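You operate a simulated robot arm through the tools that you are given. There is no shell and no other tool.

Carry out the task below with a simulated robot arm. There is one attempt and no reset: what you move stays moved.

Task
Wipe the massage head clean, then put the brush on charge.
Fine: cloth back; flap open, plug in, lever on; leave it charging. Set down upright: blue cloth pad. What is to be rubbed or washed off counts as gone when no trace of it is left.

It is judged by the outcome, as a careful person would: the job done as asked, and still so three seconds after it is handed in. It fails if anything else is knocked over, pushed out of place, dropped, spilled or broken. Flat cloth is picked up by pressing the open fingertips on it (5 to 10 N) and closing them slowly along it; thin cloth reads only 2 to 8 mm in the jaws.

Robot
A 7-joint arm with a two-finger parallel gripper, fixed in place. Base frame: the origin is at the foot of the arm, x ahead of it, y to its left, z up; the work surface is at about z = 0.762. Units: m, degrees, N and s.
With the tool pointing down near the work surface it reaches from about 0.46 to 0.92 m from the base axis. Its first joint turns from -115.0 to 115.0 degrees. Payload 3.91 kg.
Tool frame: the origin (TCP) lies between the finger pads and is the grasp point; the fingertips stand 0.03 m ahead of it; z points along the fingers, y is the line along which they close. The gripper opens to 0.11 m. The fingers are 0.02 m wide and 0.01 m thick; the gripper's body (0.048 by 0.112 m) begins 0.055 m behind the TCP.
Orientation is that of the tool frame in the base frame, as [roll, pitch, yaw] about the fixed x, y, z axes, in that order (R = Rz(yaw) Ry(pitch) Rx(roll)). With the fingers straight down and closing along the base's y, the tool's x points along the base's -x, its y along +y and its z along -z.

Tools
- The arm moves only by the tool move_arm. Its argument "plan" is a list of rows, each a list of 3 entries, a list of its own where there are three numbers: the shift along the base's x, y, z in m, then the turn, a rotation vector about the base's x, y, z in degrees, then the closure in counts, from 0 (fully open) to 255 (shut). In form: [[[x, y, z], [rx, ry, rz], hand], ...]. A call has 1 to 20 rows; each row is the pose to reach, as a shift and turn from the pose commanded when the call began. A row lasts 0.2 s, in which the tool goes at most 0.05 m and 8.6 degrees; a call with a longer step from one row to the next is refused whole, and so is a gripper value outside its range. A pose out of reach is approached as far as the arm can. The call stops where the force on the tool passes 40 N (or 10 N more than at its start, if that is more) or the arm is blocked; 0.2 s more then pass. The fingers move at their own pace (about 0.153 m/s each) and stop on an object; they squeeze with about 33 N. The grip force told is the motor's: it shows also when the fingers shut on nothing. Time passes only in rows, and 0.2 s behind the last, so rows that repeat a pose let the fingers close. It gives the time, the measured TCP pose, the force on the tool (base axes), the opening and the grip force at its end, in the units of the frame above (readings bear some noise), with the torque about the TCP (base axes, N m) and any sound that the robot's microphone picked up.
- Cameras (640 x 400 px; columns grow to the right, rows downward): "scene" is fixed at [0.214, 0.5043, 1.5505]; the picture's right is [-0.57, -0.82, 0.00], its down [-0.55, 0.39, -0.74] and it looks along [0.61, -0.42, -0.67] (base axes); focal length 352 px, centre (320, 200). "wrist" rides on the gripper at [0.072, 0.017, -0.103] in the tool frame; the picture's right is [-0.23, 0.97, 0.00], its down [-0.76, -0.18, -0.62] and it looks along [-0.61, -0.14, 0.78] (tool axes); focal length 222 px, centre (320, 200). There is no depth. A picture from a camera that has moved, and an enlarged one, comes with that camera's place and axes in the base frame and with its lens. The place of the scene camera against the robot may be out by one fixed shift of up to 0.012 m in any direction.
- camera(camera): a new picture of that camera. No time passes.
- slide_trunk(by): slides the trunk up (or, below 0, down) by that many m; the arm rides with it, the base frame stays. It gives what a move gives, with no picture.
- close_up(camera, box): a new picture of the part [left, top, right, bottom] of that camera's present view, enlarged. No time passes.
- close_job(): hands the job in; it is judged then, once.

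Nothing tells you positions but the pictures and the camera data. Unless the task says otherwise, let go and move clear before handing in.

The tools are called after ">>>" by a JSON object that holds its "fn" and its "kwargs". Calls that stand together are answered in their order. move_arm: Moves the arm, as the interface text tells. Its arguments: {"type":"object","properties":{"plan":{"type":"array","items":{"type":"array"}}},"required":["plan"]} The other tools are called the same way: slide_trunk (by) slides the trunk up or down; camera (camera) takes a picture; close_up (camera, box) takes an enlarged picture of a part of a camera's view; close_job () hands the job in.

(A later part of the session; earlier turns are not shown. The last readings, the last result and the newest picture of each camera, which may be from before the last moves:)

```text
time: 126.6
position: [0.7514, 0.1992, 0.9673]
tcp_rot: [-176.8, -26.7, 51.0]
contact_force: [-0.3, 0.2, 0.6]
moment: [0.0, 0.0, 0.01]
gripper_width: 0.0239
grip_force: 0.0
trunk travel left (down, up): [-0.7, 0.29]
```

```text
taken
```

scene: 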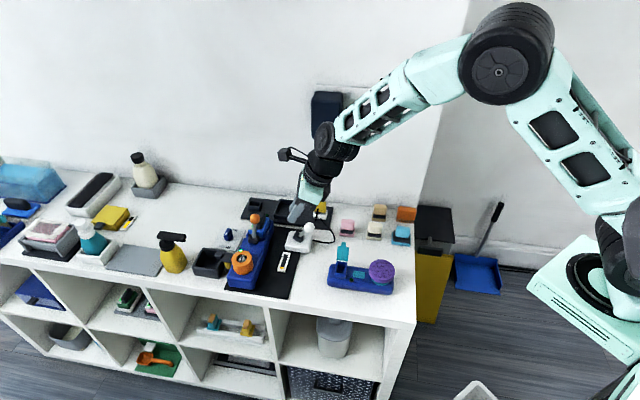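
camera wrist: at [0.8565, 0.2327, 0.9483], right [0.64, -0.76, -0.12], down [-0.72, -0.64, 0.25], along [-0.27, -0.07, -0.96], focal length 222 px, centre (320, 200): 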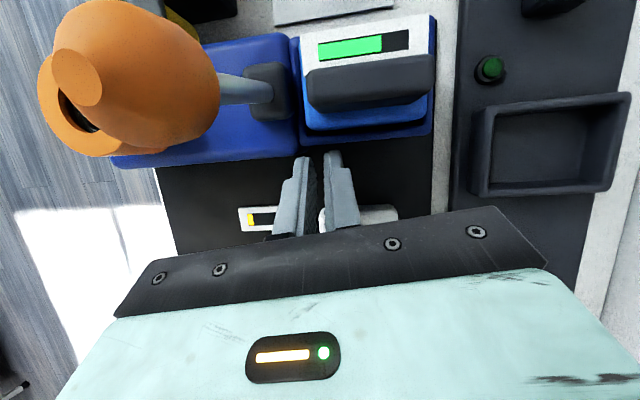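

The arm is well clear. I'll rotate the hand back to vertical and then turn the yaw back to -45°.

>>> {"fn": "move_arm", "kwargs": {"plan": [[[-0.005, 0, 0], [-5.7, 3.55, 0], 200], [[-0.01, 0, 0], [-11.4, 7.1, 0], 200], [[-0.015, 0, 0], [-17.1, 10.65, 0], 200], [[-0.02, 0, 0], [-22.8, 14.2, 0], 200], [[-0.02, 0, 0], [-22.8, 14.2, 0], 200]]}}

>>> {"fn": "close_up", "kwargs": {"camera": "scene", "box": [215, 190, 335, 300]}}

```text
time: 127.8
position: [0.7314, 0.1997, 0.9687]
tcp_rot: [-179.9, 0.0, 51.9]
contact_force: [-0.2, 0.2, -0.1]
moment: [-0.03, 0.03, -0.02]
gripper_width: 0.024
grip_force: 0.0
trunk travel left (down, up): [-0.7, 0.29]
```

```text
3.64 times, centred on (275, 245) of scene
camera zoom: at [0.214, 0.5043, 1.5505], right [-0.57, -0.82, 0.0], down [-0.55, 0.39, -0.74], along [0.61, -0.42, -0.67], focal length 1281 px, centre (484, 36)
```

zoom: 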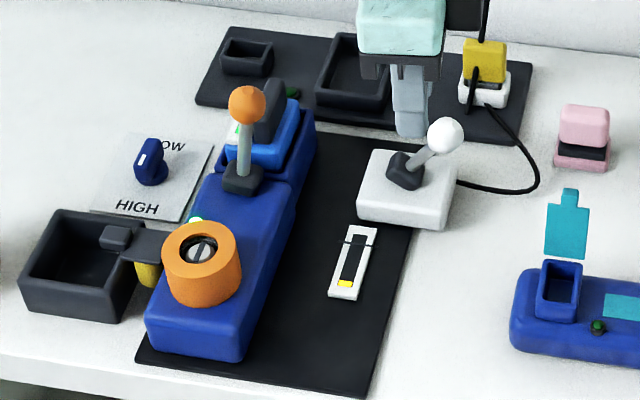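

The hand is vertical. I'll turn the yaw back to -45°, then look at the orange lever so I can put it back as it was.

>>> {"fn": "move_arm", "kwargs": {"plan": [[[0, 0, 0.005], [0, 0, 8.3], 150], [[0, 0, 0.01], [0, 0, 16.6], 130], [[0, 0, 0.01], [0, 0, 24.9], 130], [[0, 0, 0.01], [0, 0, 33.2], 130], [[0, 0, 0.01], [0, 0, 41.5], 130], [[0, 0, 0.01], [0, 0, 49.9], 130], [[0, 0, 0.01], [0, 0, 58.2], 130], [[0, 0, 0.01], [0, 0, 66.5], 130], [[0, 0, 0.01], [0, 0, 74.8], 130], [[0, 0, 0.01], [0, 0, 83.1], 130], [[0, 0, 0.01], [0, 0, 83.1], 130]]}}

>>> {"fn": "camera", "kwargs": {"camera": "wrist"}}

```text
time: 130.2
position: [0.7311, 0.1995, 0.9789]
tcp_rot: [180.0, -0.1, 134.9]
contact_force: [0.6, -0.1, 0.5]
moment: [-0.03, -0.02, -0.01]
gripper_width: 0.054
grip_force: 0.1
trunk travel left (down, up): [-0.7, 0.29]
```

```text
taken
camera wrist: at [0.6917, 0.2626, 1.0814], right [0.85, 0.53, 0.0], down [0.41, -0.66, 0.62], along [0.33, -0.53, -0.78], focal length 222 px, centre (320, 200)
```

wrist: 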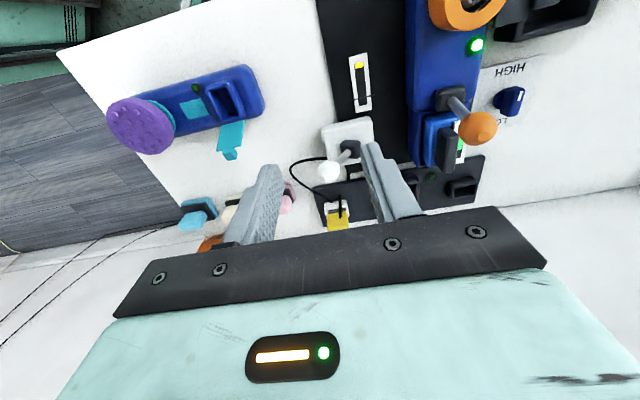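

The orange lever stands nearly upright, with its knob at about (0.841, 0.275). Originally it leaned about 33° toward the robot side, so I'll move over the knob to push it back.

>>> {"fn": "move_arm", "kwargs": {"plan": [[[0.0276, 0.0187, 0.005], [0, 0, 0], 130], [[0.0552, 0.0375, 0.005], [0, 0, 0], 130], [[0.0828, 0.0562, 0.0], [0, 0, 0], 130], [[0.1104, 0.0749, 0.0], [0, 0, 0], 130], [[0.1104, 0.0749, 0.0], [0, 0, 0], 150]]}}

>>> {"fn": "camera", "kwargs": {"camera": "wrist"}}

>>> {"fn": "close_up", "kwargs": {"camera": "scene", "box": [215, 170, 335, 280]}}

```text
time: 131.4
position: [0.8284, 0.2679, 0.9793]
tcp_rot: [180.0, -0.1, 134.8]
contact_force: [-0.2, -1.0, -0.2]
moment: [0.0, -0.01, -0.03]
gripper_width: 0.0451
grip_force: 0.0
out of reach, approached as far as the arm can: row 4, 5
trunk travel left (down, up): [-0.7, 0.29]
```

```text
taken
camera wrist: at [0.7882, 0.3307, 1.0812], right [0.85, 0.53, 0.0], down [0.41, -0.67, 0.62], along [0.33, -0.53, -0.78], focal length 222 px, centre (320, 200)
```

wrist: 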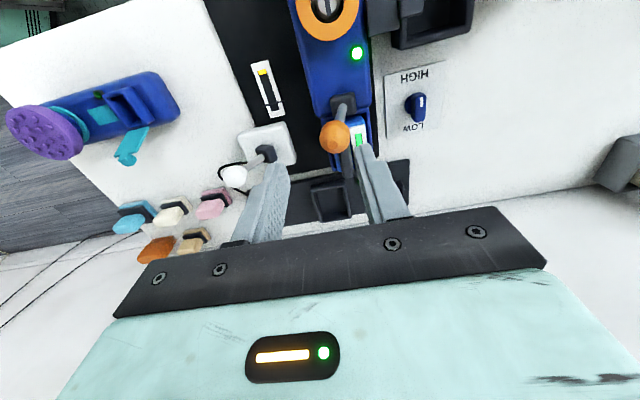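

```text
3.64 times, centred on (275, 225) of scene
camera zoom: at [0.214, 0.5043, 1.5505], right [-0.57, -0.82, 0.0], down [-0.55, 0.39, -0.74], along [0.61, -0.42, -0.67], focal length 1281 px, centre (484, 109)
```

zoom: 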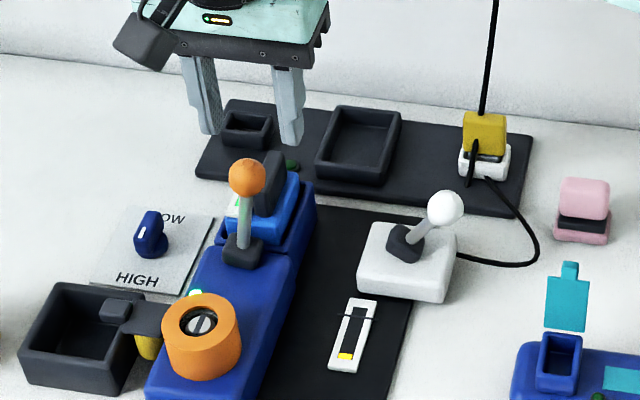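

The hand is at its reach limit at this height, and lower down the reach is longer. I'll descend with the fingers straddling the orange knob.

>>> {"fn": "move_arm", "kwargs": {"plan": [[[0, 0, -0.012], [0, 0, 0], 150], [[0, 0, -0.024], [0, 0, 0], 150], [[0, 0, -0.024], [0, 0, 0], 150]]}}

>>> {"fn": "close_up", "kwargs": {"camera": "wrist", "box": [240, 70, 420, 220]}}

>>> {"fn": "close_up", "kwargs": {"camera": "scene", "box": [220, 180, 300, 260]}}

```text
time: 132.2
position: [0.8275, 0.2667, 0.9534]
tcp_rot: [-180.0, -0.1, 135.0]
contact_force: [0.0, -0.6, -0.1]
moment: [-0.01, 0.0, -0.01]
gripper_width: 0.0455
grip_force: 0.1
trunk travel left (down, up): [-0.7, 0.29]
```

```text
2.67 times, centred on (330, 145) of wrist
camera zoom: at [0.7877, 0.3299, 1.0567], right [0.85, 0.53, 0.0], down [0.41, -0.67, 0.62], along [0.33, -0.53, -0.78], focal length 592 px, centre (293, 347)
```

zoom: 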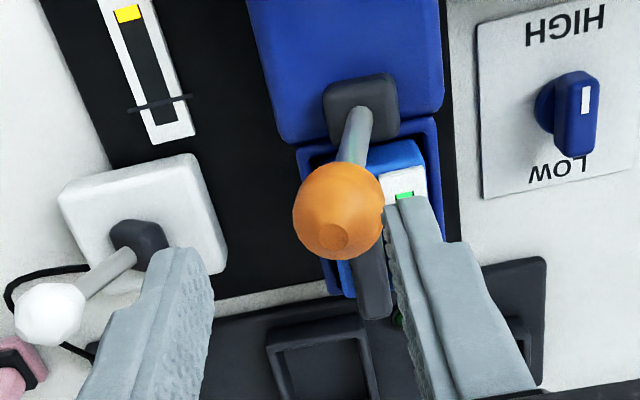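

```text
5.00 times, centred on (260, 220) of scene
camera zoom: at [0.214, 0.5043, 1.5505], right [-0.57, -0.82, 0.0], down [-0.55, 0.39, -0.74], along [0.61, -0.42, -0.67], focal length 1762 px, centre (620, 100)
```

zoom: 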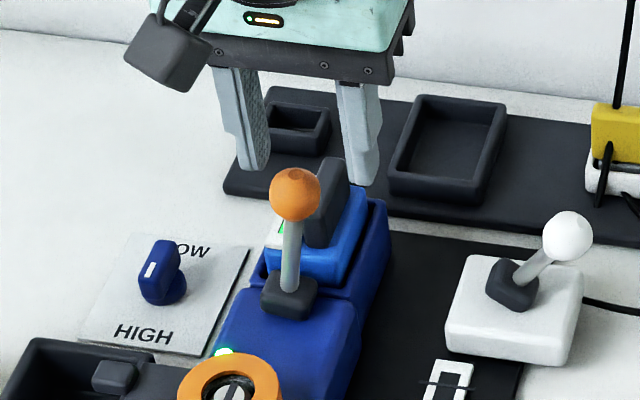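

I'll open the gripper fully so the far finger sits beyond the knob while the hand stays within reach, then come down.

>>> {"fn": "move_arm", "kwargs": {"plan": [[[-0.0063, -0.0095, 0.0], [0, 0, 0], 80], [[-0.0126, -0.019, 0.0], [0, 0, 0], 0], [[-0.0126, -0.019, 0.0], [0, 0, 0], 0], [[-0.0126, -0.019, -0.015], [0, 0, 0], 0], [[-0.0126, -0.019, -0.03], [0, 0, 0], 0], [[-0.0126, -0.019, -0.0486], [0, 0, 0], 0], [[-0.0126, -0.019, -0.0486], [0, 0, 0], 0]]}}

>>> {"fn": "close_up", "kwargs": {"camera": "wrist", "box": [220, 70, 460, 230]}}

>>> {"fn": "close_up", "kwargs": {"camera": "scene", "box": [220, 180, 320, 260]}}

```text
time: 133.8
position: [0.8149, 0.2482, 0.9047]
tcp_rot: [-180.0, -0.2, 134.9]
contact_force: [0.4, 0.1, -0.5]
moment: [0.04, 0.04, -0.01]
gripper_width: 0.11
grip_force: 0.1
trunk travel left (down, up): [-0.7, 0.29]
```

```text
2.50 times, centred on (340, 150) of wrist
camera zoom: at [0.7759, 0.3108, 1.0077], right [0.85, 0.53, 0.0], down [0.41, -0.67, 0.62], along [0.33, -0.53, -0.78], focal length 555 px, centre (270, 325)
```

zoom: 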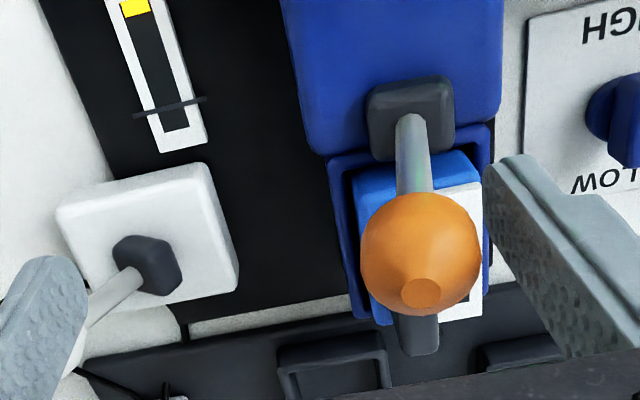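

```text
5.00 times, centred on (270, 220) of scene
camera zoom: at [0.214, 0.5043, 1.5505], right [-0.57, -0.82, 0.0], down [-0.55, 0.39, -0.74], along [0.61, -0.42, -0.67], focal length 1762 px, centre (570, 100)
```

zoom: 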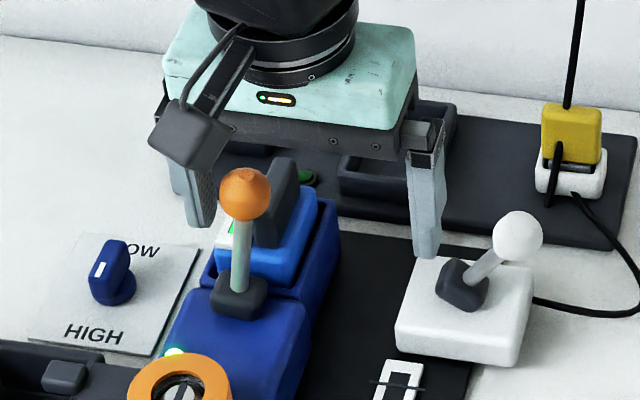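

The far finger is just beyond the orange knob and the near finger is well clear of the white lever. I'll push the lever back by about 34 mm at the knob.

>>> {"fn": "move_arm", "kwargs": {"plan": [[[-0.004, -0.004, 0], [0, 0, 0], 0], [[-0.009, -0.009, -0.001], [0, 0, 0], 0], [[-0.014, -0.014, -0.003], [0, 0, 0], 0], [[-0.019, -0.019, -0.005], [0, 0, 0], 0], [[-0.023, -0.023, -0.007], [0, 0, 0], 0], [[-0.0268, -0.0268, -0.009], [0, 0, 0], 0], [[-0.0268, -0.0268, -0.009], [0, 0, 0], 0]]}}

>>> {"fn": "close_up", "kwargs": {"camera": "scene", "box": [215, 190, 325, 300]}}

>>> {"fn": "close_up", "kwargs": {"camera": "wrist", "box": [220, 70, 460, 230]}}

```text
time: 135.4
position: [0.7909, 0.2216, 0.8982]
tcp_rot: [179.5, 0.1, 135.0]
contact_force: [18.3, 15.5, 12.1]
moment: [0.93, -0.96, -0.14]
gripper_width: 0.11
grip_force: 0.2
trunk travel left (down, up): [-0.7, 0.29]
```

```text
3.64 times, centred on (270, 245) of scene
camera zoom: at [0.214, 0.5043, 1.5505], right [-0.57, -0.82, 0.0], down [-0.55, 0.39, -0.74], along [0.61, -0.42, -0.67], focal length 1281 px, centre (502, 36)
```

zoom: 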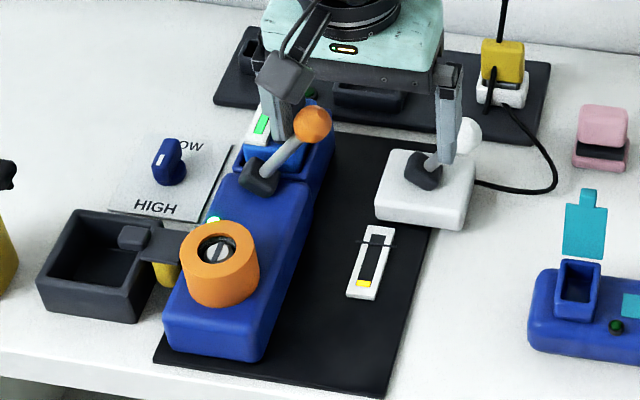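

```text
2.50 times, centred on (340, 150) of wrist
camera zoom: at [0.7504, 0.2848, 1.0015], right [0.85, 0.53, 0.01], down [0.41, -0.67, 0.62], along [0.33, -0.52, -0.78], focal length 555 px, centre (270, 325)
```

zoom: 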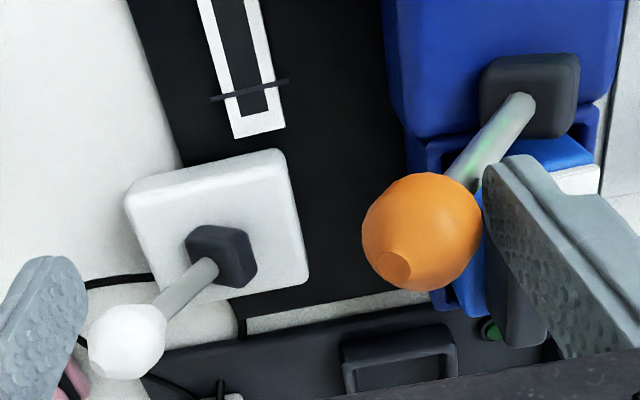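

The orange lever is back against its stop, exactly where it was. I'll back off a little and rise straight up.

>>> {"fn": "move_arm", "kwargs": {"plan": [[[0.003, 0.003, 0], [0, 0, 0], 0], [[0.008, 0.008, 0], [0, 0, 0], 0], [[0.008, 0.008, 0.03], [0, 0, 0], 0], [[0.008, 0.008, 0.06], [0, 0, 0], 0], [[0.0, 0.0, 0.075], [0, 0, 0], 60], [[-0.02, -0.01, 0.075], [0, 0, 0], 130], [[-0.02, -0.01, 0.075], [0, 0, 0], 130]]}}

>>> {"fn": "close_up", "kwargs": {"camera": "scene", "box": [215, 190, 325, 300]}}

>>> {"fn": "camera", "kwargs": {"camera": "scene"}}

>>> {"fn": "camera", "kwargs": {"camera": "wrist"}}

```text
time: 137.0
position: [0.7691, 0.2108, 0.9691]
tcp_rot: [-180.0, -0.1, 134.9]
contact_force: [-0.3, -0.5, 0.2]
moment: [-0.01, 0.0, -0.03]
gripper_width: 0.0536
grip_force: 0.1
trunk travel left (down, up): [-0.7, 0.29]
```

```text
3.64 times, centred on (270, 245) of scene
camera zoom: at [0.214, 0.5043, 1.5505], right [-0.57, -0.82, 0.0], down [-0.55, 0.39, -0.74], along [0.61, -0.42, -0.67], focal length 1281 px, centre (502, 36)
```

zoom: 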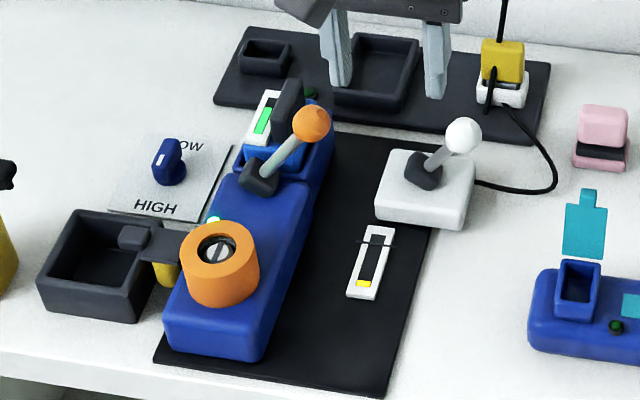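

```text
taken
```

scene: 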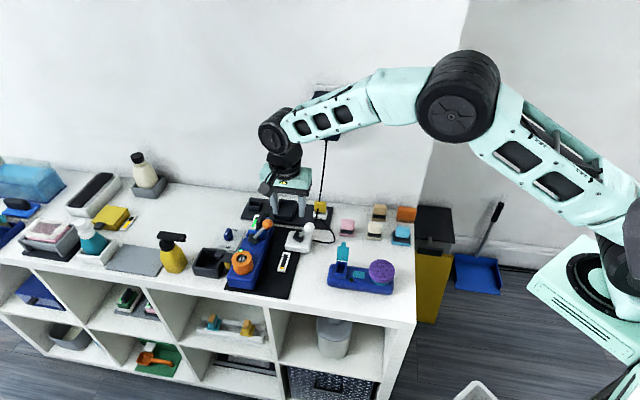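

```text
taken
camera wrist: at [0.7296, 0.2733, 1.0723], right [0.85, 0.53, 0.0], down [0.41, -0.67, 0.62], along [0.33, -0.53, -0.78], focal length 222 px, centre (320, 200)
```

wrist: 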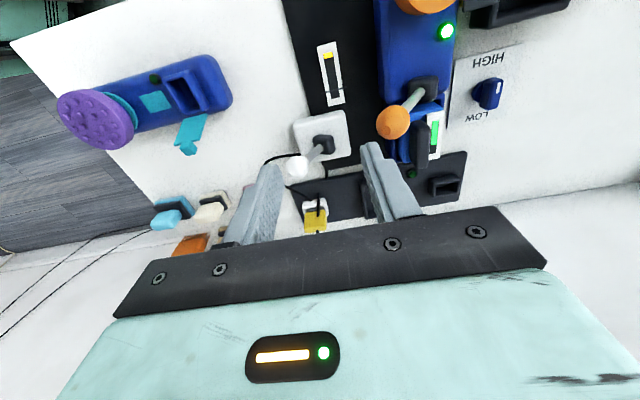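

Everything on the neighbouring device matches the start. For the plug I'll instead grip its narrow ends with the hand at this yaw, leaning 15° toward the room, which keeps the wrist bent and clear of the adapter.

>>> {"fn": "move_arm", "kwargs": {"plan": [[[0.008, -0.015, 0], [-5.3, -5.3, 0], 130], [[0.02, -0.037, 0], [-10.6, -10.6, 0], 130], [[0.04, -0.0745, -0.01], [-10.6, -10.6, 0], 130], [[0.06, -0.112, -0.025], [-10.6, -10.6, 0], 130], [[0.06, -0.112, -0.025], [-10.6, -10.6, 0], 130]]}}

>>> {"fn": "camera", "kwargs": {"camera": "wrist"}}

>>> {"fn": "camera", "kwargs": {"camera": "scene"}}

```text
time: 138.2
position: [0.8305, 0.0981, 0.946]
tcp_rot: [180.0, 14.9, 134.8]
contact_force: [-0.5, 0.7, 0.3]
moment: [0.02, 0.02, 0.03]
gripper_width: 0.0539
grip_force: 0.0
trunk travel left (down, up): [-0.7, 0.29]
```

```text
taken
camera wrist: at [0.7732, 0.1784, 1.0256], right [0.84, 0.53, 0.06], down [0.28, -0.53, 0.8], along [0.46, -0.66, -0.6], focal length 222 px, centre (320, 200)
```

wrist: 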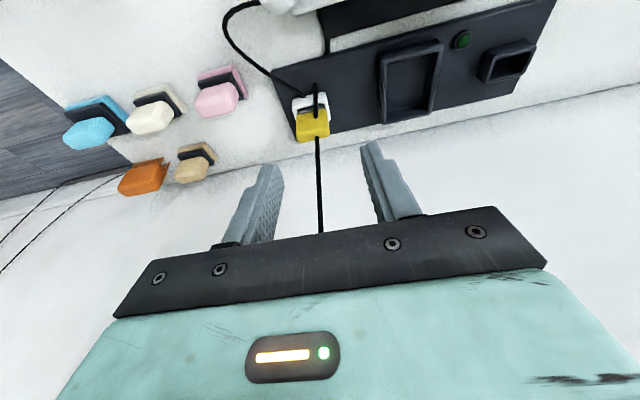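

```text
taken
```

scene: 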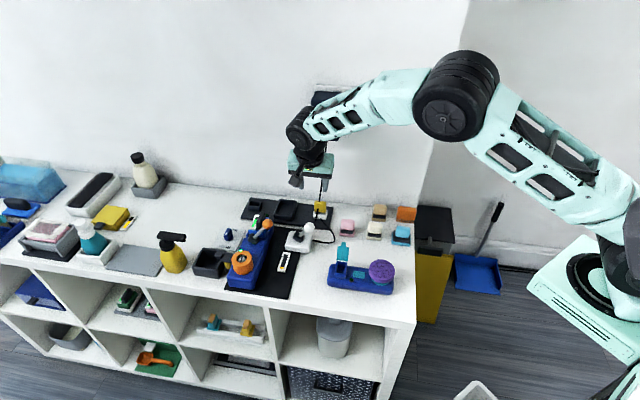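

The arm posture is good here. I'll move to just above the plug and verify the alignment.

>>> {"fn": "move_arm", "kwargs": {"plan": [[[0.007, -0.0125, -0.01], [0, 0, 0], 130], [[0.014, -0.025, -0.025], [0, 0, 0], 130], [[0.0202, -0.037, -0.042], [0, 0, 0], 130], [[0.0202, -0.037, -0.042], [0, 0, 0], 130]]}}

>>> {"fn": "close_up", "kwargs": {"camera": "wrist", "box": [230, 70, 410, 220]}}

>>> {"fn": "close_up", "kwargs": {"camera": "scene", "box": [290, 170, 350, 240]}}

```text
time: 139.2
position: [0.8497, 0.061, 0.9034]
tcp_rot: [179.9, 14.9, 134.9]
contact_force: [-0.7, 0.5, 0.0]
moment: [0.02, -0.02, -0.02]
gripper_width: 0.0538
grip_force: 0.1
trunk travel left (down, up): [-0.7, 0.29]
```

```text
2.67 times, centred on (320, 145) of wrist
camera zoom: at [0.7931, 0.1417, 0.9831], right [0.84, 0.53, 0.06], down [0.28, -0.53, 0.8], along [0.46, -0.66, -0.6], focal length 592 px, centre (320, 347)
```

zoom: 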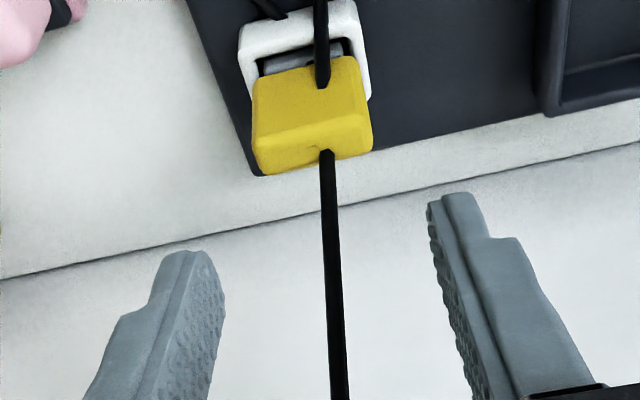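

```text
5.71 times, centred on (320, 205) of scene
camera zoom: at [0.214, 0.5043, 1.5505], right [-0.57, -0.82, 0.0], down [-0.55, 0.39, -0.74], along [0.61, -0.42, -0.67], focal length 2014 px, centre (320, 171)
```

zoom: 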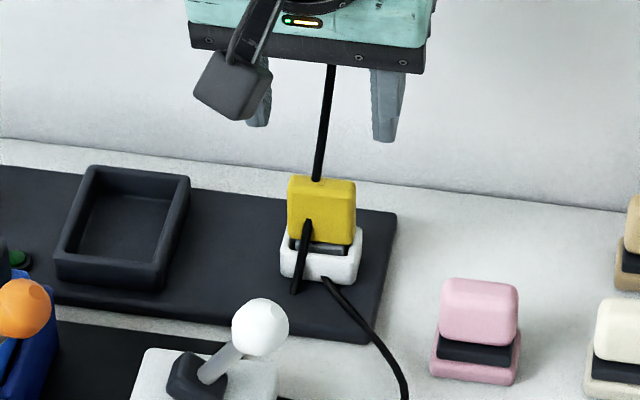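

The alignment is good. I'll descend around the plug's ends to a high grip and close.

>>> {"fn": "move_arm", "kwargs": {"plan": [[[0.0007, 0.0007, -0.015], [0, 0, 0], 130], [[0.0007, 0.0007, -0.03], [0, 0, 0], 130], [[0.0007, 0.0007, -0.042], [0, 0, 0], 130], [[0.0007, 0.0007, -0.0516], [0, 0, 0], 130], [[0.0007, 0.0007, -0.0516], [0, 0, 0], 130]]}}

>>> {"fn": "close_up", "kwargs": {"camera": "wrist", "box": [230, 70, 410, 220]}}

>>> {"fn": "close_up", "kwargs": {"camera": "scene", "box": [290, 170, 350, 240]}}

```text
time: 140.4
position: [0.8508, 0.0614, 0.8543]
tcp_rot: [-180.0, 14.9, 134.9]
contact_force: [0.3, 0.1, -0.6]
moment: [0.04, -0.03, -0.01]
gripper_width: 0.0541
grip_force: 0.0
trunk travel left (down, up): [-0.7, 0.29]
```

```text
2.67 times, centred on (320, 145) of wrist
camera zoom: at [0.7935, 0.1414, 0.9332], right [0.84, 0.53, 0.06], down [0.28, -0.53, 0.8], along [0.46, -0.66, -0.6], focal length 592 px, centre (320, 347)
```

zoom: 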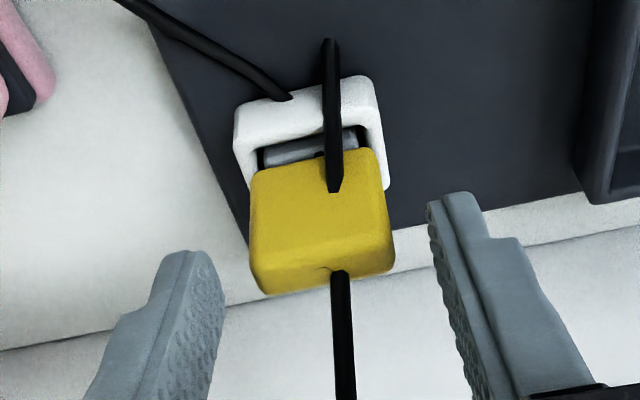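

```text
5.71 times, centred on (320, 205) of scene
camera zoom: at [0.214, 0.5043, 1.5505], right [-0.57, -0.82, 0.0], down [-0.55, 0.39, -0.74], along [0.61, -0.42, -0.67], focal length 2014 px, centre (320, 171)
```

zoom: 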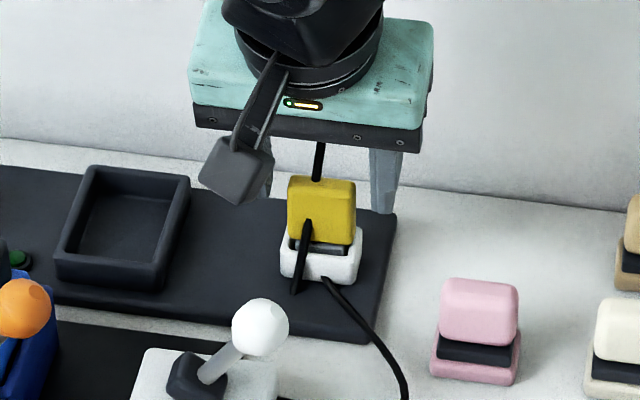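

The fingers are on both sides of the plug's upper half. I'll close gently.

>>> {"fn": "move_arm", "kwargs": {"plan": [[[0, 0, 0], [0, 0, 0], 145], [[0, 0, 0], [0, 0, 0], 158], [[0, 0, 0], [0, 0, 0], 170], [[0, 0, 0], [0, 0, 0], 185], [[0, 0, 0], [0, 0, 0], 255], [[0, 0, 0], [0, 0, 0], 255], [[0, 0, 0], [0, 0, 0], 255]]}}

>>> {"fn": "close_up", "kwargs": {"camera": "wrist", "box": [230, 70, 410, 220]}}

```text
time: 142.0
position: [0.8497, 0.0616, 0.8523]
tcp_rot: [179.9, 15.0, 134.9]
contact_force: [4.1, 1.9, -0.6]
moment: [0.06, -0.1, 0.05]
gripper_width: 0.0347
grip_force: 33.3
trunk travel left (down, up): [-0.7, 0.29]
```

```text
2.67 times, centred on (320, 145) of wrist
camera zoom: at [0.7937, 0.1417, 0.9333], right [0.84, 0.53, 0.06], down [0.28, -0.53, 0.8], along [0.46, -0.66, -0.6], focal length 592 px, centre (320, 347)
```

zoom: 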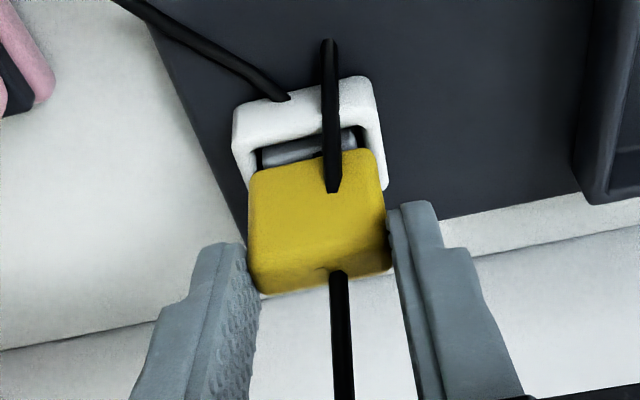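

The plug is gripped at 0.0347. I'll lift it straight up slowly.

>>> {"fn": "move_arm", "kwargs": {"plan": [[[0.0003, 0.0003, 0.003], [0, 0, 0], 255], [[0.0003, 0.0003, 0.008], [0, 0, 0], 255], [[0.0003, 0.0003, 0.014], [0, 0, 0], 255], [[0.0003, 0.0003, 0.02], [0, 0, 0], 255], [[0.0003, 0.0003, 0.027], [0, 0, 0], 255], [[0.0003, 0.0003, 0.035], [0, 0, 0], 255]]}}

>>> {"fn": "close_up", "kwargs": {"camera": "scene", "box": [280, 170, 360, 260]}}

>>> {"fn": "close_up", "kwargs": {"camera": "wrist", "box": [230, 70, 410, 220]}}

```text
time: 143.4
position: [0.8506, 0.0635, 0.8881]
tcp_rot: [-180.0, 14.9, 134.9]
contact_force: [0.7, 0.0, -0.5]
moment: [-0.01, 0.01, -0.03]
gripper_width: 0.0348
grip_force: 32.7
trunk travel left (down, up): [-0.7, 0.29]
```

```text
4.44 times, centred on (320, 215) of scene
camera zoom: at [0.214, 0.5043, 1.5505], right [-0.57, -0.82, 0.0], down [-0.55, 0.39, -0.74], along [0.61, -0.42, -0.67], focal length 1566 px, centre (320, 133)
```

zoom: 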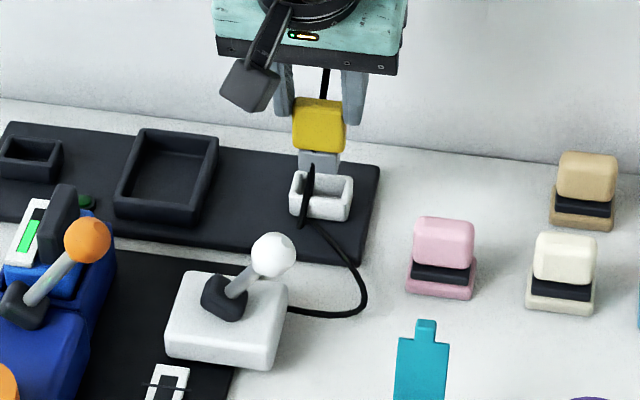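

```text
2.67 times, centred on (320, 145) of wrist
camera zoom: at [0.7942, 0.143, 0.9687], right [0.84, 0.53, 0.06], down [0.28, -0.53, 0.8], along [0.46, -0.66, -0.6], focal length 592 px, centre (320, 347)
```

zoom: 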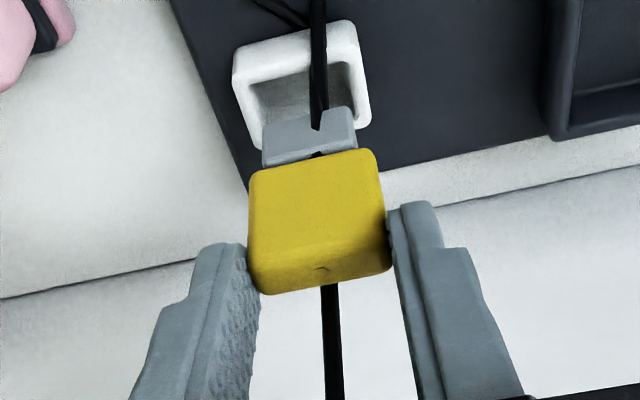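

The plug is out, with its gray tongue visible. I'll raise it and bring it away from the wall.

>>> {"fn": "move_arm", "kwargs": {"plan": [[[-0.0071, 0.0071, 0.015], [0, 0, 0], 255], [[-0.0212, 0.0212, 0.035], [0, 0, 0], 255], [[-0.0354, 0.0354, 0.055], [0, 0, 0], 255], [[-0.0566, 0.0566, 0.075], [0, 0, 0], 255], [[-0.0778, 0.0778, 0.095], [0, 0, 0], 255], [[-0.0778, 0.0778, 0.095], [0, 0, 0], 255]]}}

>>> {"fn": "camera", "kwargs": {"camera": "scene"}}

>>> {"fn": "camera", "kwargs": {"camera": "wrist"}}

```text
time: 144.8
position: [0.7734, 0.1395, 0.9852]
tcp_rot: [-179.9, 14.9, 134.9]
contact_force: [0.0, -0.5, -0.6]
moment: [0.03, 0.0, 0.03]
gripper_width: 0.0346
grip_force: 33.1
trunk travel left (down, up): [-0.7, 0.29]
```

```text
taken
```

scene: 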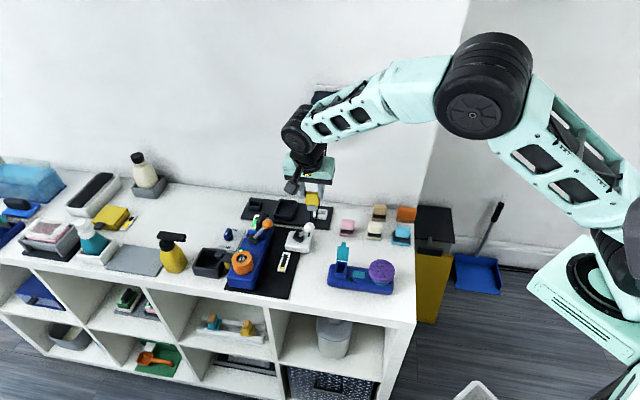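

```text
taken
camera wrist: at [0.7161, 0.2206, 1.0657], right [0.84, 0.53, 0.06], down [0.28, -0.53, 0.8], along [0.46, -0.66, -0.6], focal length 222 px, centre (320, 200)
```

wrist: 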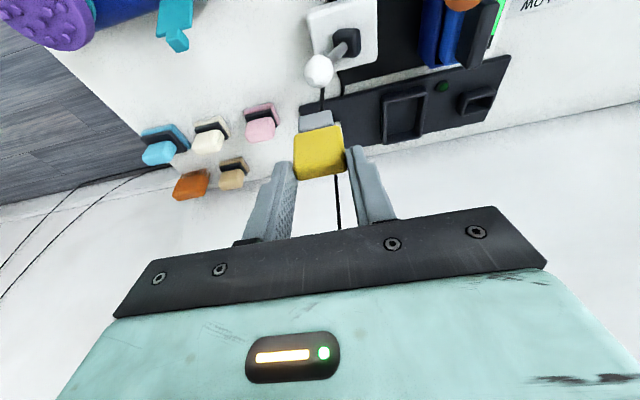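

>>> {"fn": "close_up", "kwargs": {"camera": "scene", "box": [270, 150, 370, 260]}}

>>> {"fn": "close_up", "kwargs": {"camera": "wrist", "box": [270, 60, 390, 190]}}

```text
3.64 times, centred on (320, 205) of scene
camera zoom: at [0.214, 0.5043, 1.5505], right [-0.57, -0.82, 0.0], down [-0.55, 0.39, -0.74], along [0.61, -0.42, -0.67], focal length 1281 px, centre (320, 182)
```

zoom: 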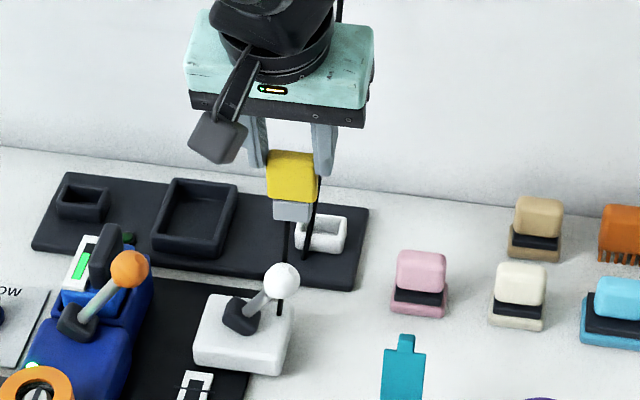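

```text
3.08 times, centred on (330, 125) of wrist
camera zoom: at [0.7161, 0.2206, 1.0657], right [0.84, 0.53, 0.06], down [0.28, -0.53, 0.8], along [0.46, -0.66, -0.6], focal length 684 px, centre (289, 431)
```

zoom: 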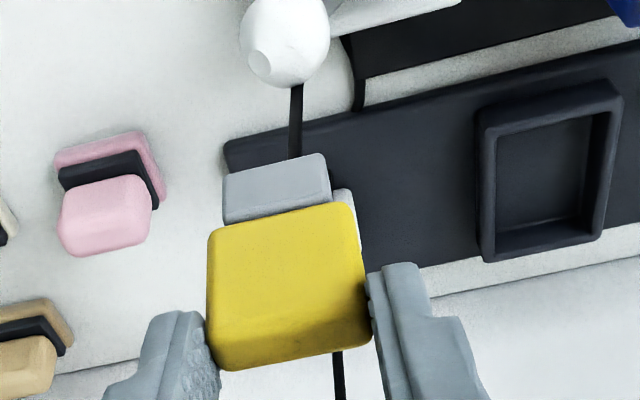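

The lead now runs straight from the lever box to the plug. I'll turn the plug +90° to match the port while bringing it round to the port's far side, keeping it moderately low so the lead stays slack.

>>> {"fn": "move_arm", "kwargs": {"plan": [[[-0.0094, 0.0036, 0], [0, 0, 8.2], 255], [[-0.0188, 0.0072, 0], [0, 0, 16.4], 255], [[-0.0281, 0.0108, 0], [0, 0, 24.6], 255], [[-0.0375, 0.0144, 0], [0, 0, 32.8], 255], [[-0.0469, 0.018, -0.005], [0, 0, 41], 255], [[-0.0563, 0.0216, -0.01], [0, 0, 49.2], 255], [[-0.0563, 0.0216, -0.01], [0, 0, 49.2], 255]]}}

>>> {"fn": "camera", "kwargs": {"camera": "scene"}}

```text
time: 146.4
position: [0.7151, 0.1615, 0.9727]
tcp_rot: [180.0, 14.9, -175.8]
contact_force: [0.0, -0.2, -0.1]
moment: [0.05, 0.01, 0.01]
gripper_width: 0.0347
grip_force: 33.1
trunk travel left (down, up): [-0.7, 0.29]
```

```text
taken
```

scene: 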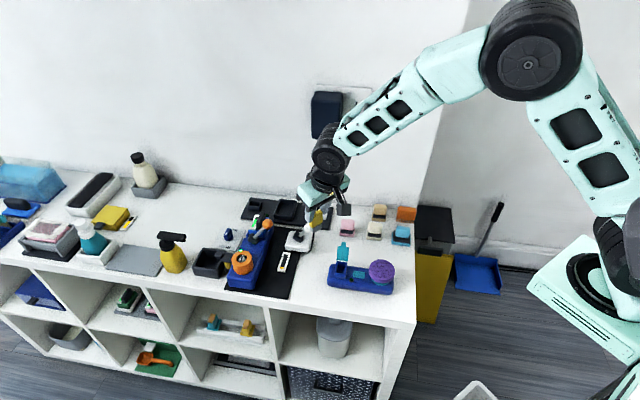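

>>> {"fn": "move_arm", "kwargs": {"plan": [[[-0.0094, 0.0036, -0.008], [0, 0, 8.2], 255], [[-0.0188, 0.0072, -0.016], [0, 0, 16.4], 255], [[-0.0281, 0.0108, -0.024], [0, 0, 24.6], 255], [[-0.0375, 0.0144, -0.032], [0, 0, 32.8], 255], [[-0.0469, 0.018, -0.04], [0, 0, 40.8], 255], [[-0.0469, 0.018, -0.04], [0, 0, 40.8], 255]]}}

>>> {"fn": "camera", "kwargs": {"camera": "wrist"}}

>>> {"fn": "close_up", "kwargs": {"camera": "scene", "box": [290, 180, 420, 310]}}

```text
time: 147.8
position: [0.6685, 0.1794, 0.9323]
tcp_rot: [-179.9, 14.9, -135.1]
contact_force: [0.2, -0.9, -0.8]
moment: [0.01, -0.02, -0.01]
gripper_width: 0.0346
grip_force: 33.0
trunk travel left (down, up): [-0.7, 0.29]
```

```text
taken
camera wrist: at [0.5879, 0.1242, 1.0128], right [-0.53, 0.84, 0.06], down [0.53, 0.28, 0.8], along [0.66, 0.46, -0.6], focal length 222 px, centre (320, 200)
```

wrist: 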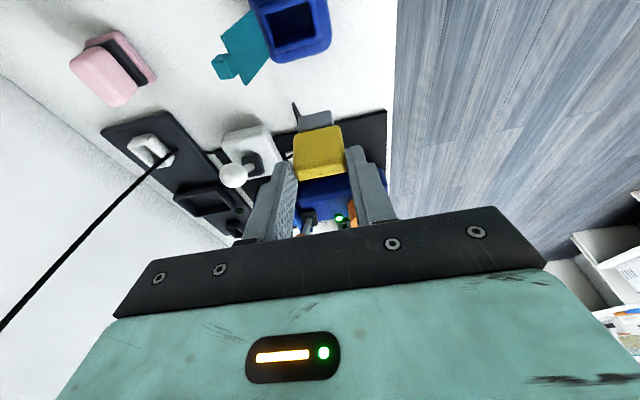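

```text
3.08 times, centred on (355, 245) of scene
camera zoom: at [0.214, 0.5043, 1.5505], right [-0.57, -0.82, 0.0], down [-0.55, 0.39, -0.74], along [0.61, -0.42, -0.67], focal length 1084 px, centre (212, 62)
```

zoom: 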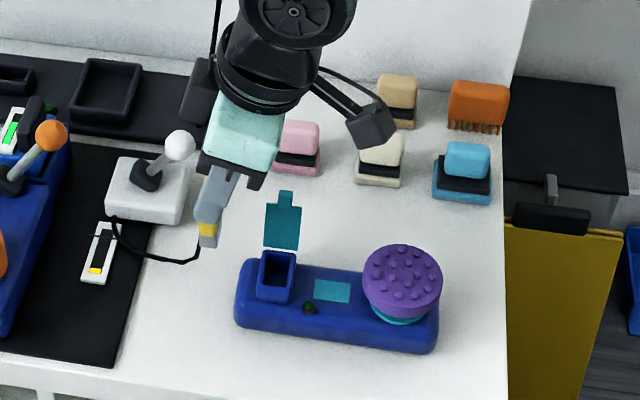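

The lead has slack and the plug is turned to match the port. I'll measure the port once more from this pose.

>>> {"fn": "close_up", "kwargs": {"camera": "wrist", "box": [200, 0, 360, 110]}}

>>> {"fn": "close_up", "kwargs": {"camera": "wrist", "box": [270, 80, 390, 200]}}

>>> {"fn": "close_up", "kwargs": {"camera": "scene", "box": [315, 205, 375, 265]}}

```text
3.64 times, centred on (280, 55) of wrist
camera zoom: at [0.5879, 0.1242, 1.0128], right [-0.53, 0.84, 0.06], down [0.53, 0.28, 0.8], along [0.66, 0.46, -0.6], focal length 808 px, centre (466, 727)
```

zoom: 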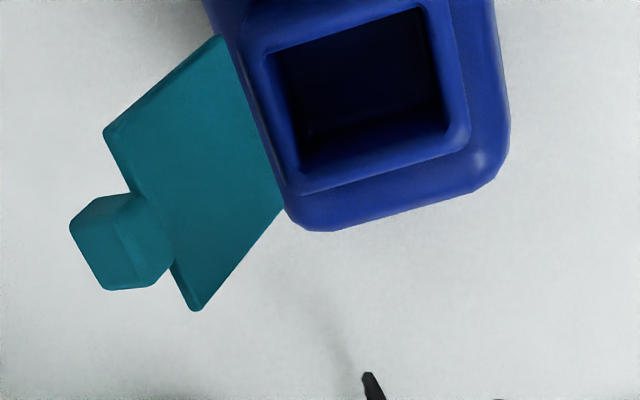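

```text
3.33 times, centred on (330, 140) of wrist
camera zoom: at [0.5879, 0.1242, 1.0128], right [-0.53, 0.84, 0.06], down [0.53, 0.28, 0.8], along [0.66, 0.46, -0.6], focal length 740 px, centre (287, 400)
```

zoom: 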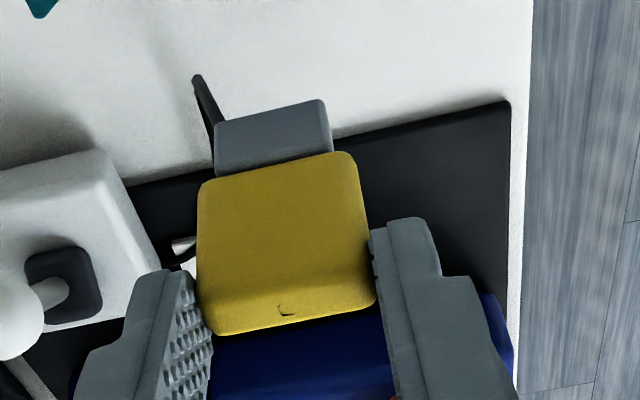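

```text
6.67 times, centred on (345, 235) of scene
camera zoom: at [0.214, 0.5043, 1.5505], right [-0.57, -0.82, 0.0], down [-0.55, 0.39, -0.74], along [0.61, -0.42, -0.67], focal length 2349 px, centre (153, -33)
```

zoom: 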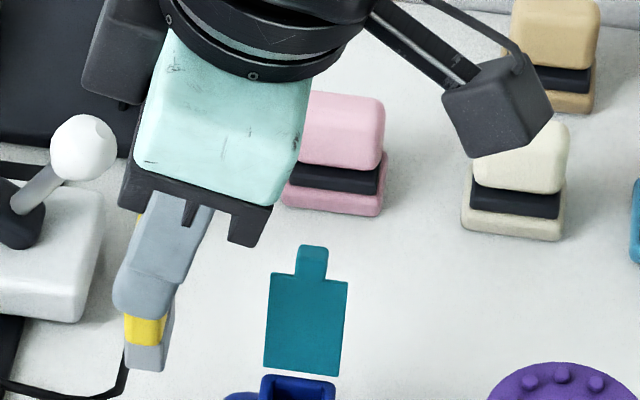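

Combining views, the port centre comes to (0.637, 0.144) with its rim at z ≈ 0.816. I'll move the plug right above it and check from the scene camera.

>>> {"fn": "move_arm", "kwargs": {"plan": [[[-0.009, -0.0105, 0], [0, 0, 0], 255], [[-0.018, -0.021, 0], [0, 0, 0], 255], [[-0.027, -0.0315, 0], [0, 0, 0], 255], [[-0.0352, -0.0407, 0], [0, 0, 0], 255], [[-0.0352, -0.0407, -0.015], [0, 0, 0], 255], [[-0.0352, -0.0407, -0.022], [0, 0, 0], 255], [[-0.0352, -0.0407, -0.022], [0, 0, 0], 255]]}}

>>> {"fn": "close_up", "kwargs": {"camera": "scene", "box": [315, 215, 385, 290]}}

>>> {"fn": "camera", "kwargs": {"camera": "wrist"}}

>>> {"fn": "close_up", "kwargs": {"camera": "wrist", "box": [250, 60, 400, 200]}}

```text
time: 149.4
position: [0.6333, 0.1392, 0.9094]
tcp_rot: [180.0, 14.9, -135.1]
contact_force: [0.2, 0.3, -0.7]
moment: [-0.03, -0.01, 0.01]
gripper_width: 0.0348
grip_force: 32.7
trunk travel left (down, up): [-0.7, 0.29]
```

```text
5.33 times, centred on (350, 252) of scene
camera zoom: at [0.214, 0.5043, 1.5505], right [-0.57, -0.82, 0.0], down [-0.55, 0.39, -0.74], along [0.61, -0.42, -0.67], focal length 1879 px, centre (160, -80)
```

zoom: 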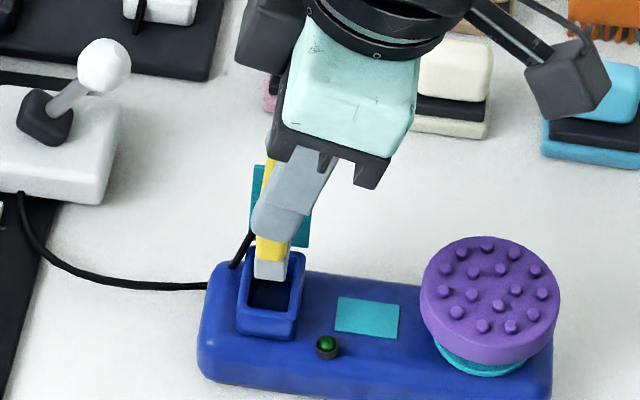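

```text
taken
camera wrist: at [0.5534, 0.0819, 0.99], right [-0.53, 0.84, 0.06], down [0.53, 0.28, 0.8], along [0.66, 0.46, -0.6], focal length 222 px, centre (320, 200)
```

wrist: 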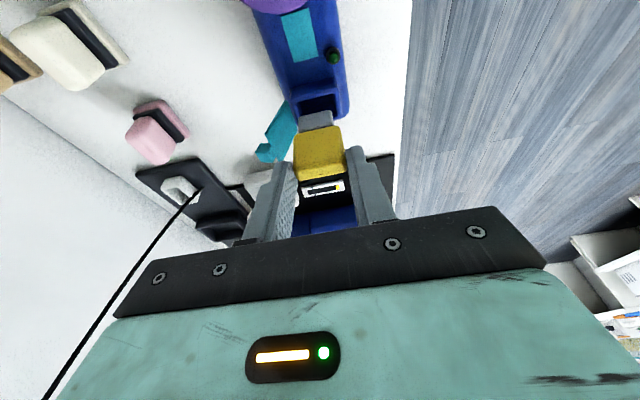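

```text
2.86 times, centred on (325, 130) of wrist
camera zoom: at [0.5534, 0.0819, 0.99], right [-0.53, 0.84, 0.06], down [0.53, 0.28, 0.8], along [0.66, 0.46, -0.6], focal length 635 px, centre (306, 400)
```

zoom: 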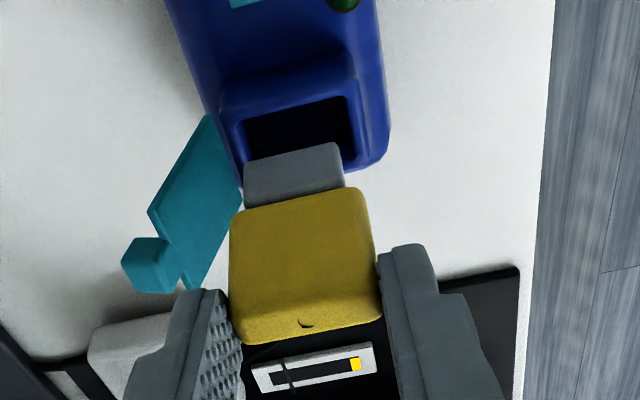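

The tongue is just above the opening, and in this view it needs about 2 mm more toward the shelf front. I'll enlarge the scene view to check the other direction.

>>> {"fn": "close_up", "kwargs": {"camera": "scene", "box": [332, 250, 358, 282]}}

>>> {"fn": "close_up", "kwargs": {"camera": "wrist", "box": [290, 85, 350, 145]}}

```text
12.50 times, centred on (345, 266) of scene
camera zoom: at [0.214, 0.5043, 1.5505], right [-0.57, -0.82, 0.0], down [-0.55, 0.39, -0.74], along [0.61, -0.42, -0.67], focal length 4404 px, centre (8, -625)
```

zoom: 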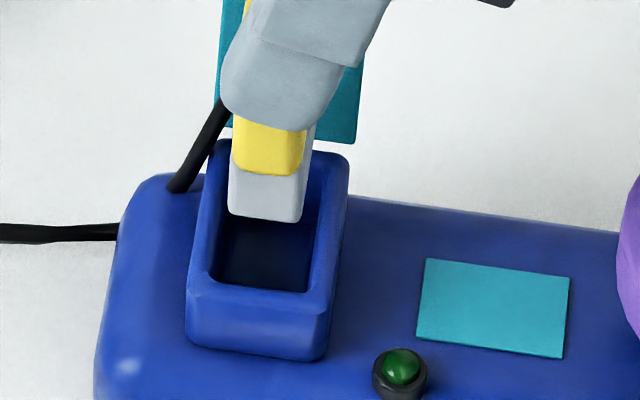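

```text
6.67 times, centred on (320, 115) of wrist
camera zoom: at [0.5534, 0.0819, 0.99], right [-0.53, 0.84, 0.06], down [0.53, 0.28, 0.8], along [0.66, 0.46, -0.6], focal length 1481 px, centre (320, 767)
```

zoom: 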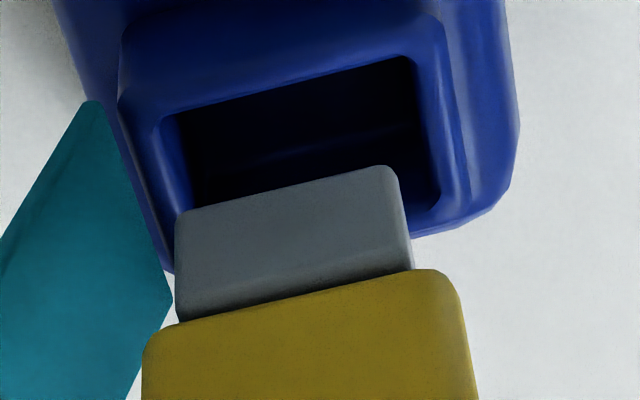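

Both views agree: about 2.2 mm toward the front is needed, and the other direction is aligned. I'll shift and lower to the rim.

>>> {"fn": "move_arm", "kwargs": {"plan": [[[-0.0016, 0.0016, 0], [0, 0, 0], 255], [[-0.0016, 0.0016, -0.006], [0, 0, 0], 255], [[-0.0016, 0.0016, -0.012], [0, 0, 0], 255], [[-0.0016, 0.0016, -0.016], [0, 0, 0], 255], [[-0.0016, 0.0016, -0.016], [0, 0, 0], 255]]}}

>>> {"fn": "close_up", "kwargs": {"camera": "scene", "box": [332, 250, 358, 282]}}

>>> {"fn": "close_up", "kwargs": {"camera": "wrist", "box": [290, 85, 350, 145]}}

```text
time: 150.6
position: [0.633, 0.1408, 0.8942]
tcp_rot: [-179.9, 15.0, -135.1]
contact_force: [-1.0, 0.1, -0.4]
moment: [0.03, -0.04, -0.02]
gripper_width: 0.0348
grip_force: 33.2
trunk travel left (down, up): [-0.7, 0.29]
```

```text
12.50 times, centred on (345, 266) of scene
camera zoom: at [0.214, 0.5043, 1.5505], right [-0.57, -0.82, 0.0], down [-0.55, 0.39, -0.74], along [0.61, -0.42, -0.67], focal length 4404 px, centre (8, -625)
```

zoom: 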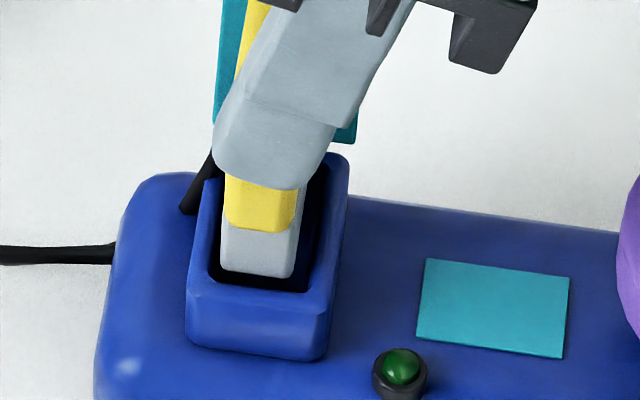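

```text
6.67 times, centred on (320, 115) of wrist
camera zoom: at [0.552, 0.0841, 0.975], right [-0.53, 0.84, 0.06], down [0.53, 0.28, 0.8], along [0.66, 0.46, -0.6], focal length 1481 px, centre (320, 767)
```

zoom: 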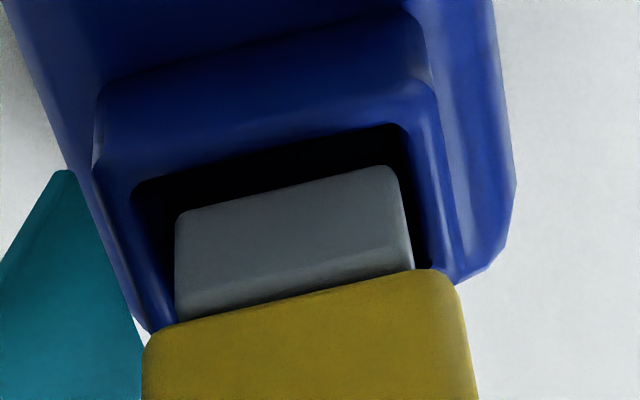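

The tongue is centred over the opening. I'll lower it in gently.

>>> {"fn": "move_arm", "kwargs": {"plan": [[[0.0002, -0.0002, -0.002], [0, 0, 0], 255], [[0.0002, -0.0002, -0.004], [0, 0, 0], 255], [[0.0002, -0.0002, -0.006], [0, 0, 0], 255], [[0.0002, -0.0002, -0.006], [0, 0, 0], 255]]}}

>>> {"fn": "close_up", "kwargs": {"camera": "scene", "box": [332, 250, 358, 282]}}

>>> {"fn": "close_up", "kwargs": {"camera": "wrist", "box": [290, 85, 350, 145]}}

```text
time: 151.6
position: [0.6326, 0.1411, 0.8873]
tcp_rot: [-180.0, 14.9, -135.1]
contact_force: [0.0, -0.6, -0.7]
moment: [0.0, 0.0, 0.03]
gripper_width: 0.0348
grip_force: 33.8
trunk travel left (down, up): [-0.7, 0.29]
```

```text
12.50 times, centred on (345, 266) of scene
camera zoom: at [0.214, 0.5043, 1.5505], right [-0.57, -0.82, 0.0], down [-0.55, 0.39, -0.74], along [0.61, -0.42, -0.67], focal length 4404 px, centre (8, -625)
```

zoom: 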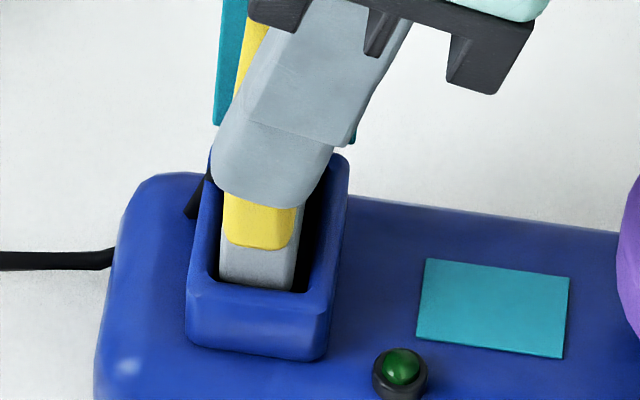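

```text
6.67 times, centred on (320, 115) of wrist
camera zoom: at [0.5521, 0.0841, 0.9691], right [-0.53, 0.84, 0.06], down [0.53, 0.28, 0.8], along [0.66, 0.46, -0.6], focal length 1481 px, centre (320, 767)
```

zoom: 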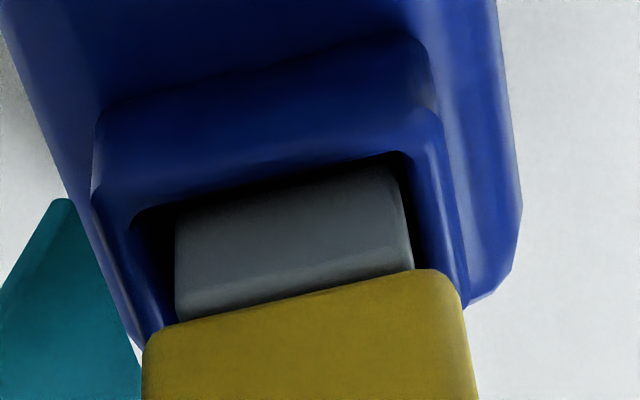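

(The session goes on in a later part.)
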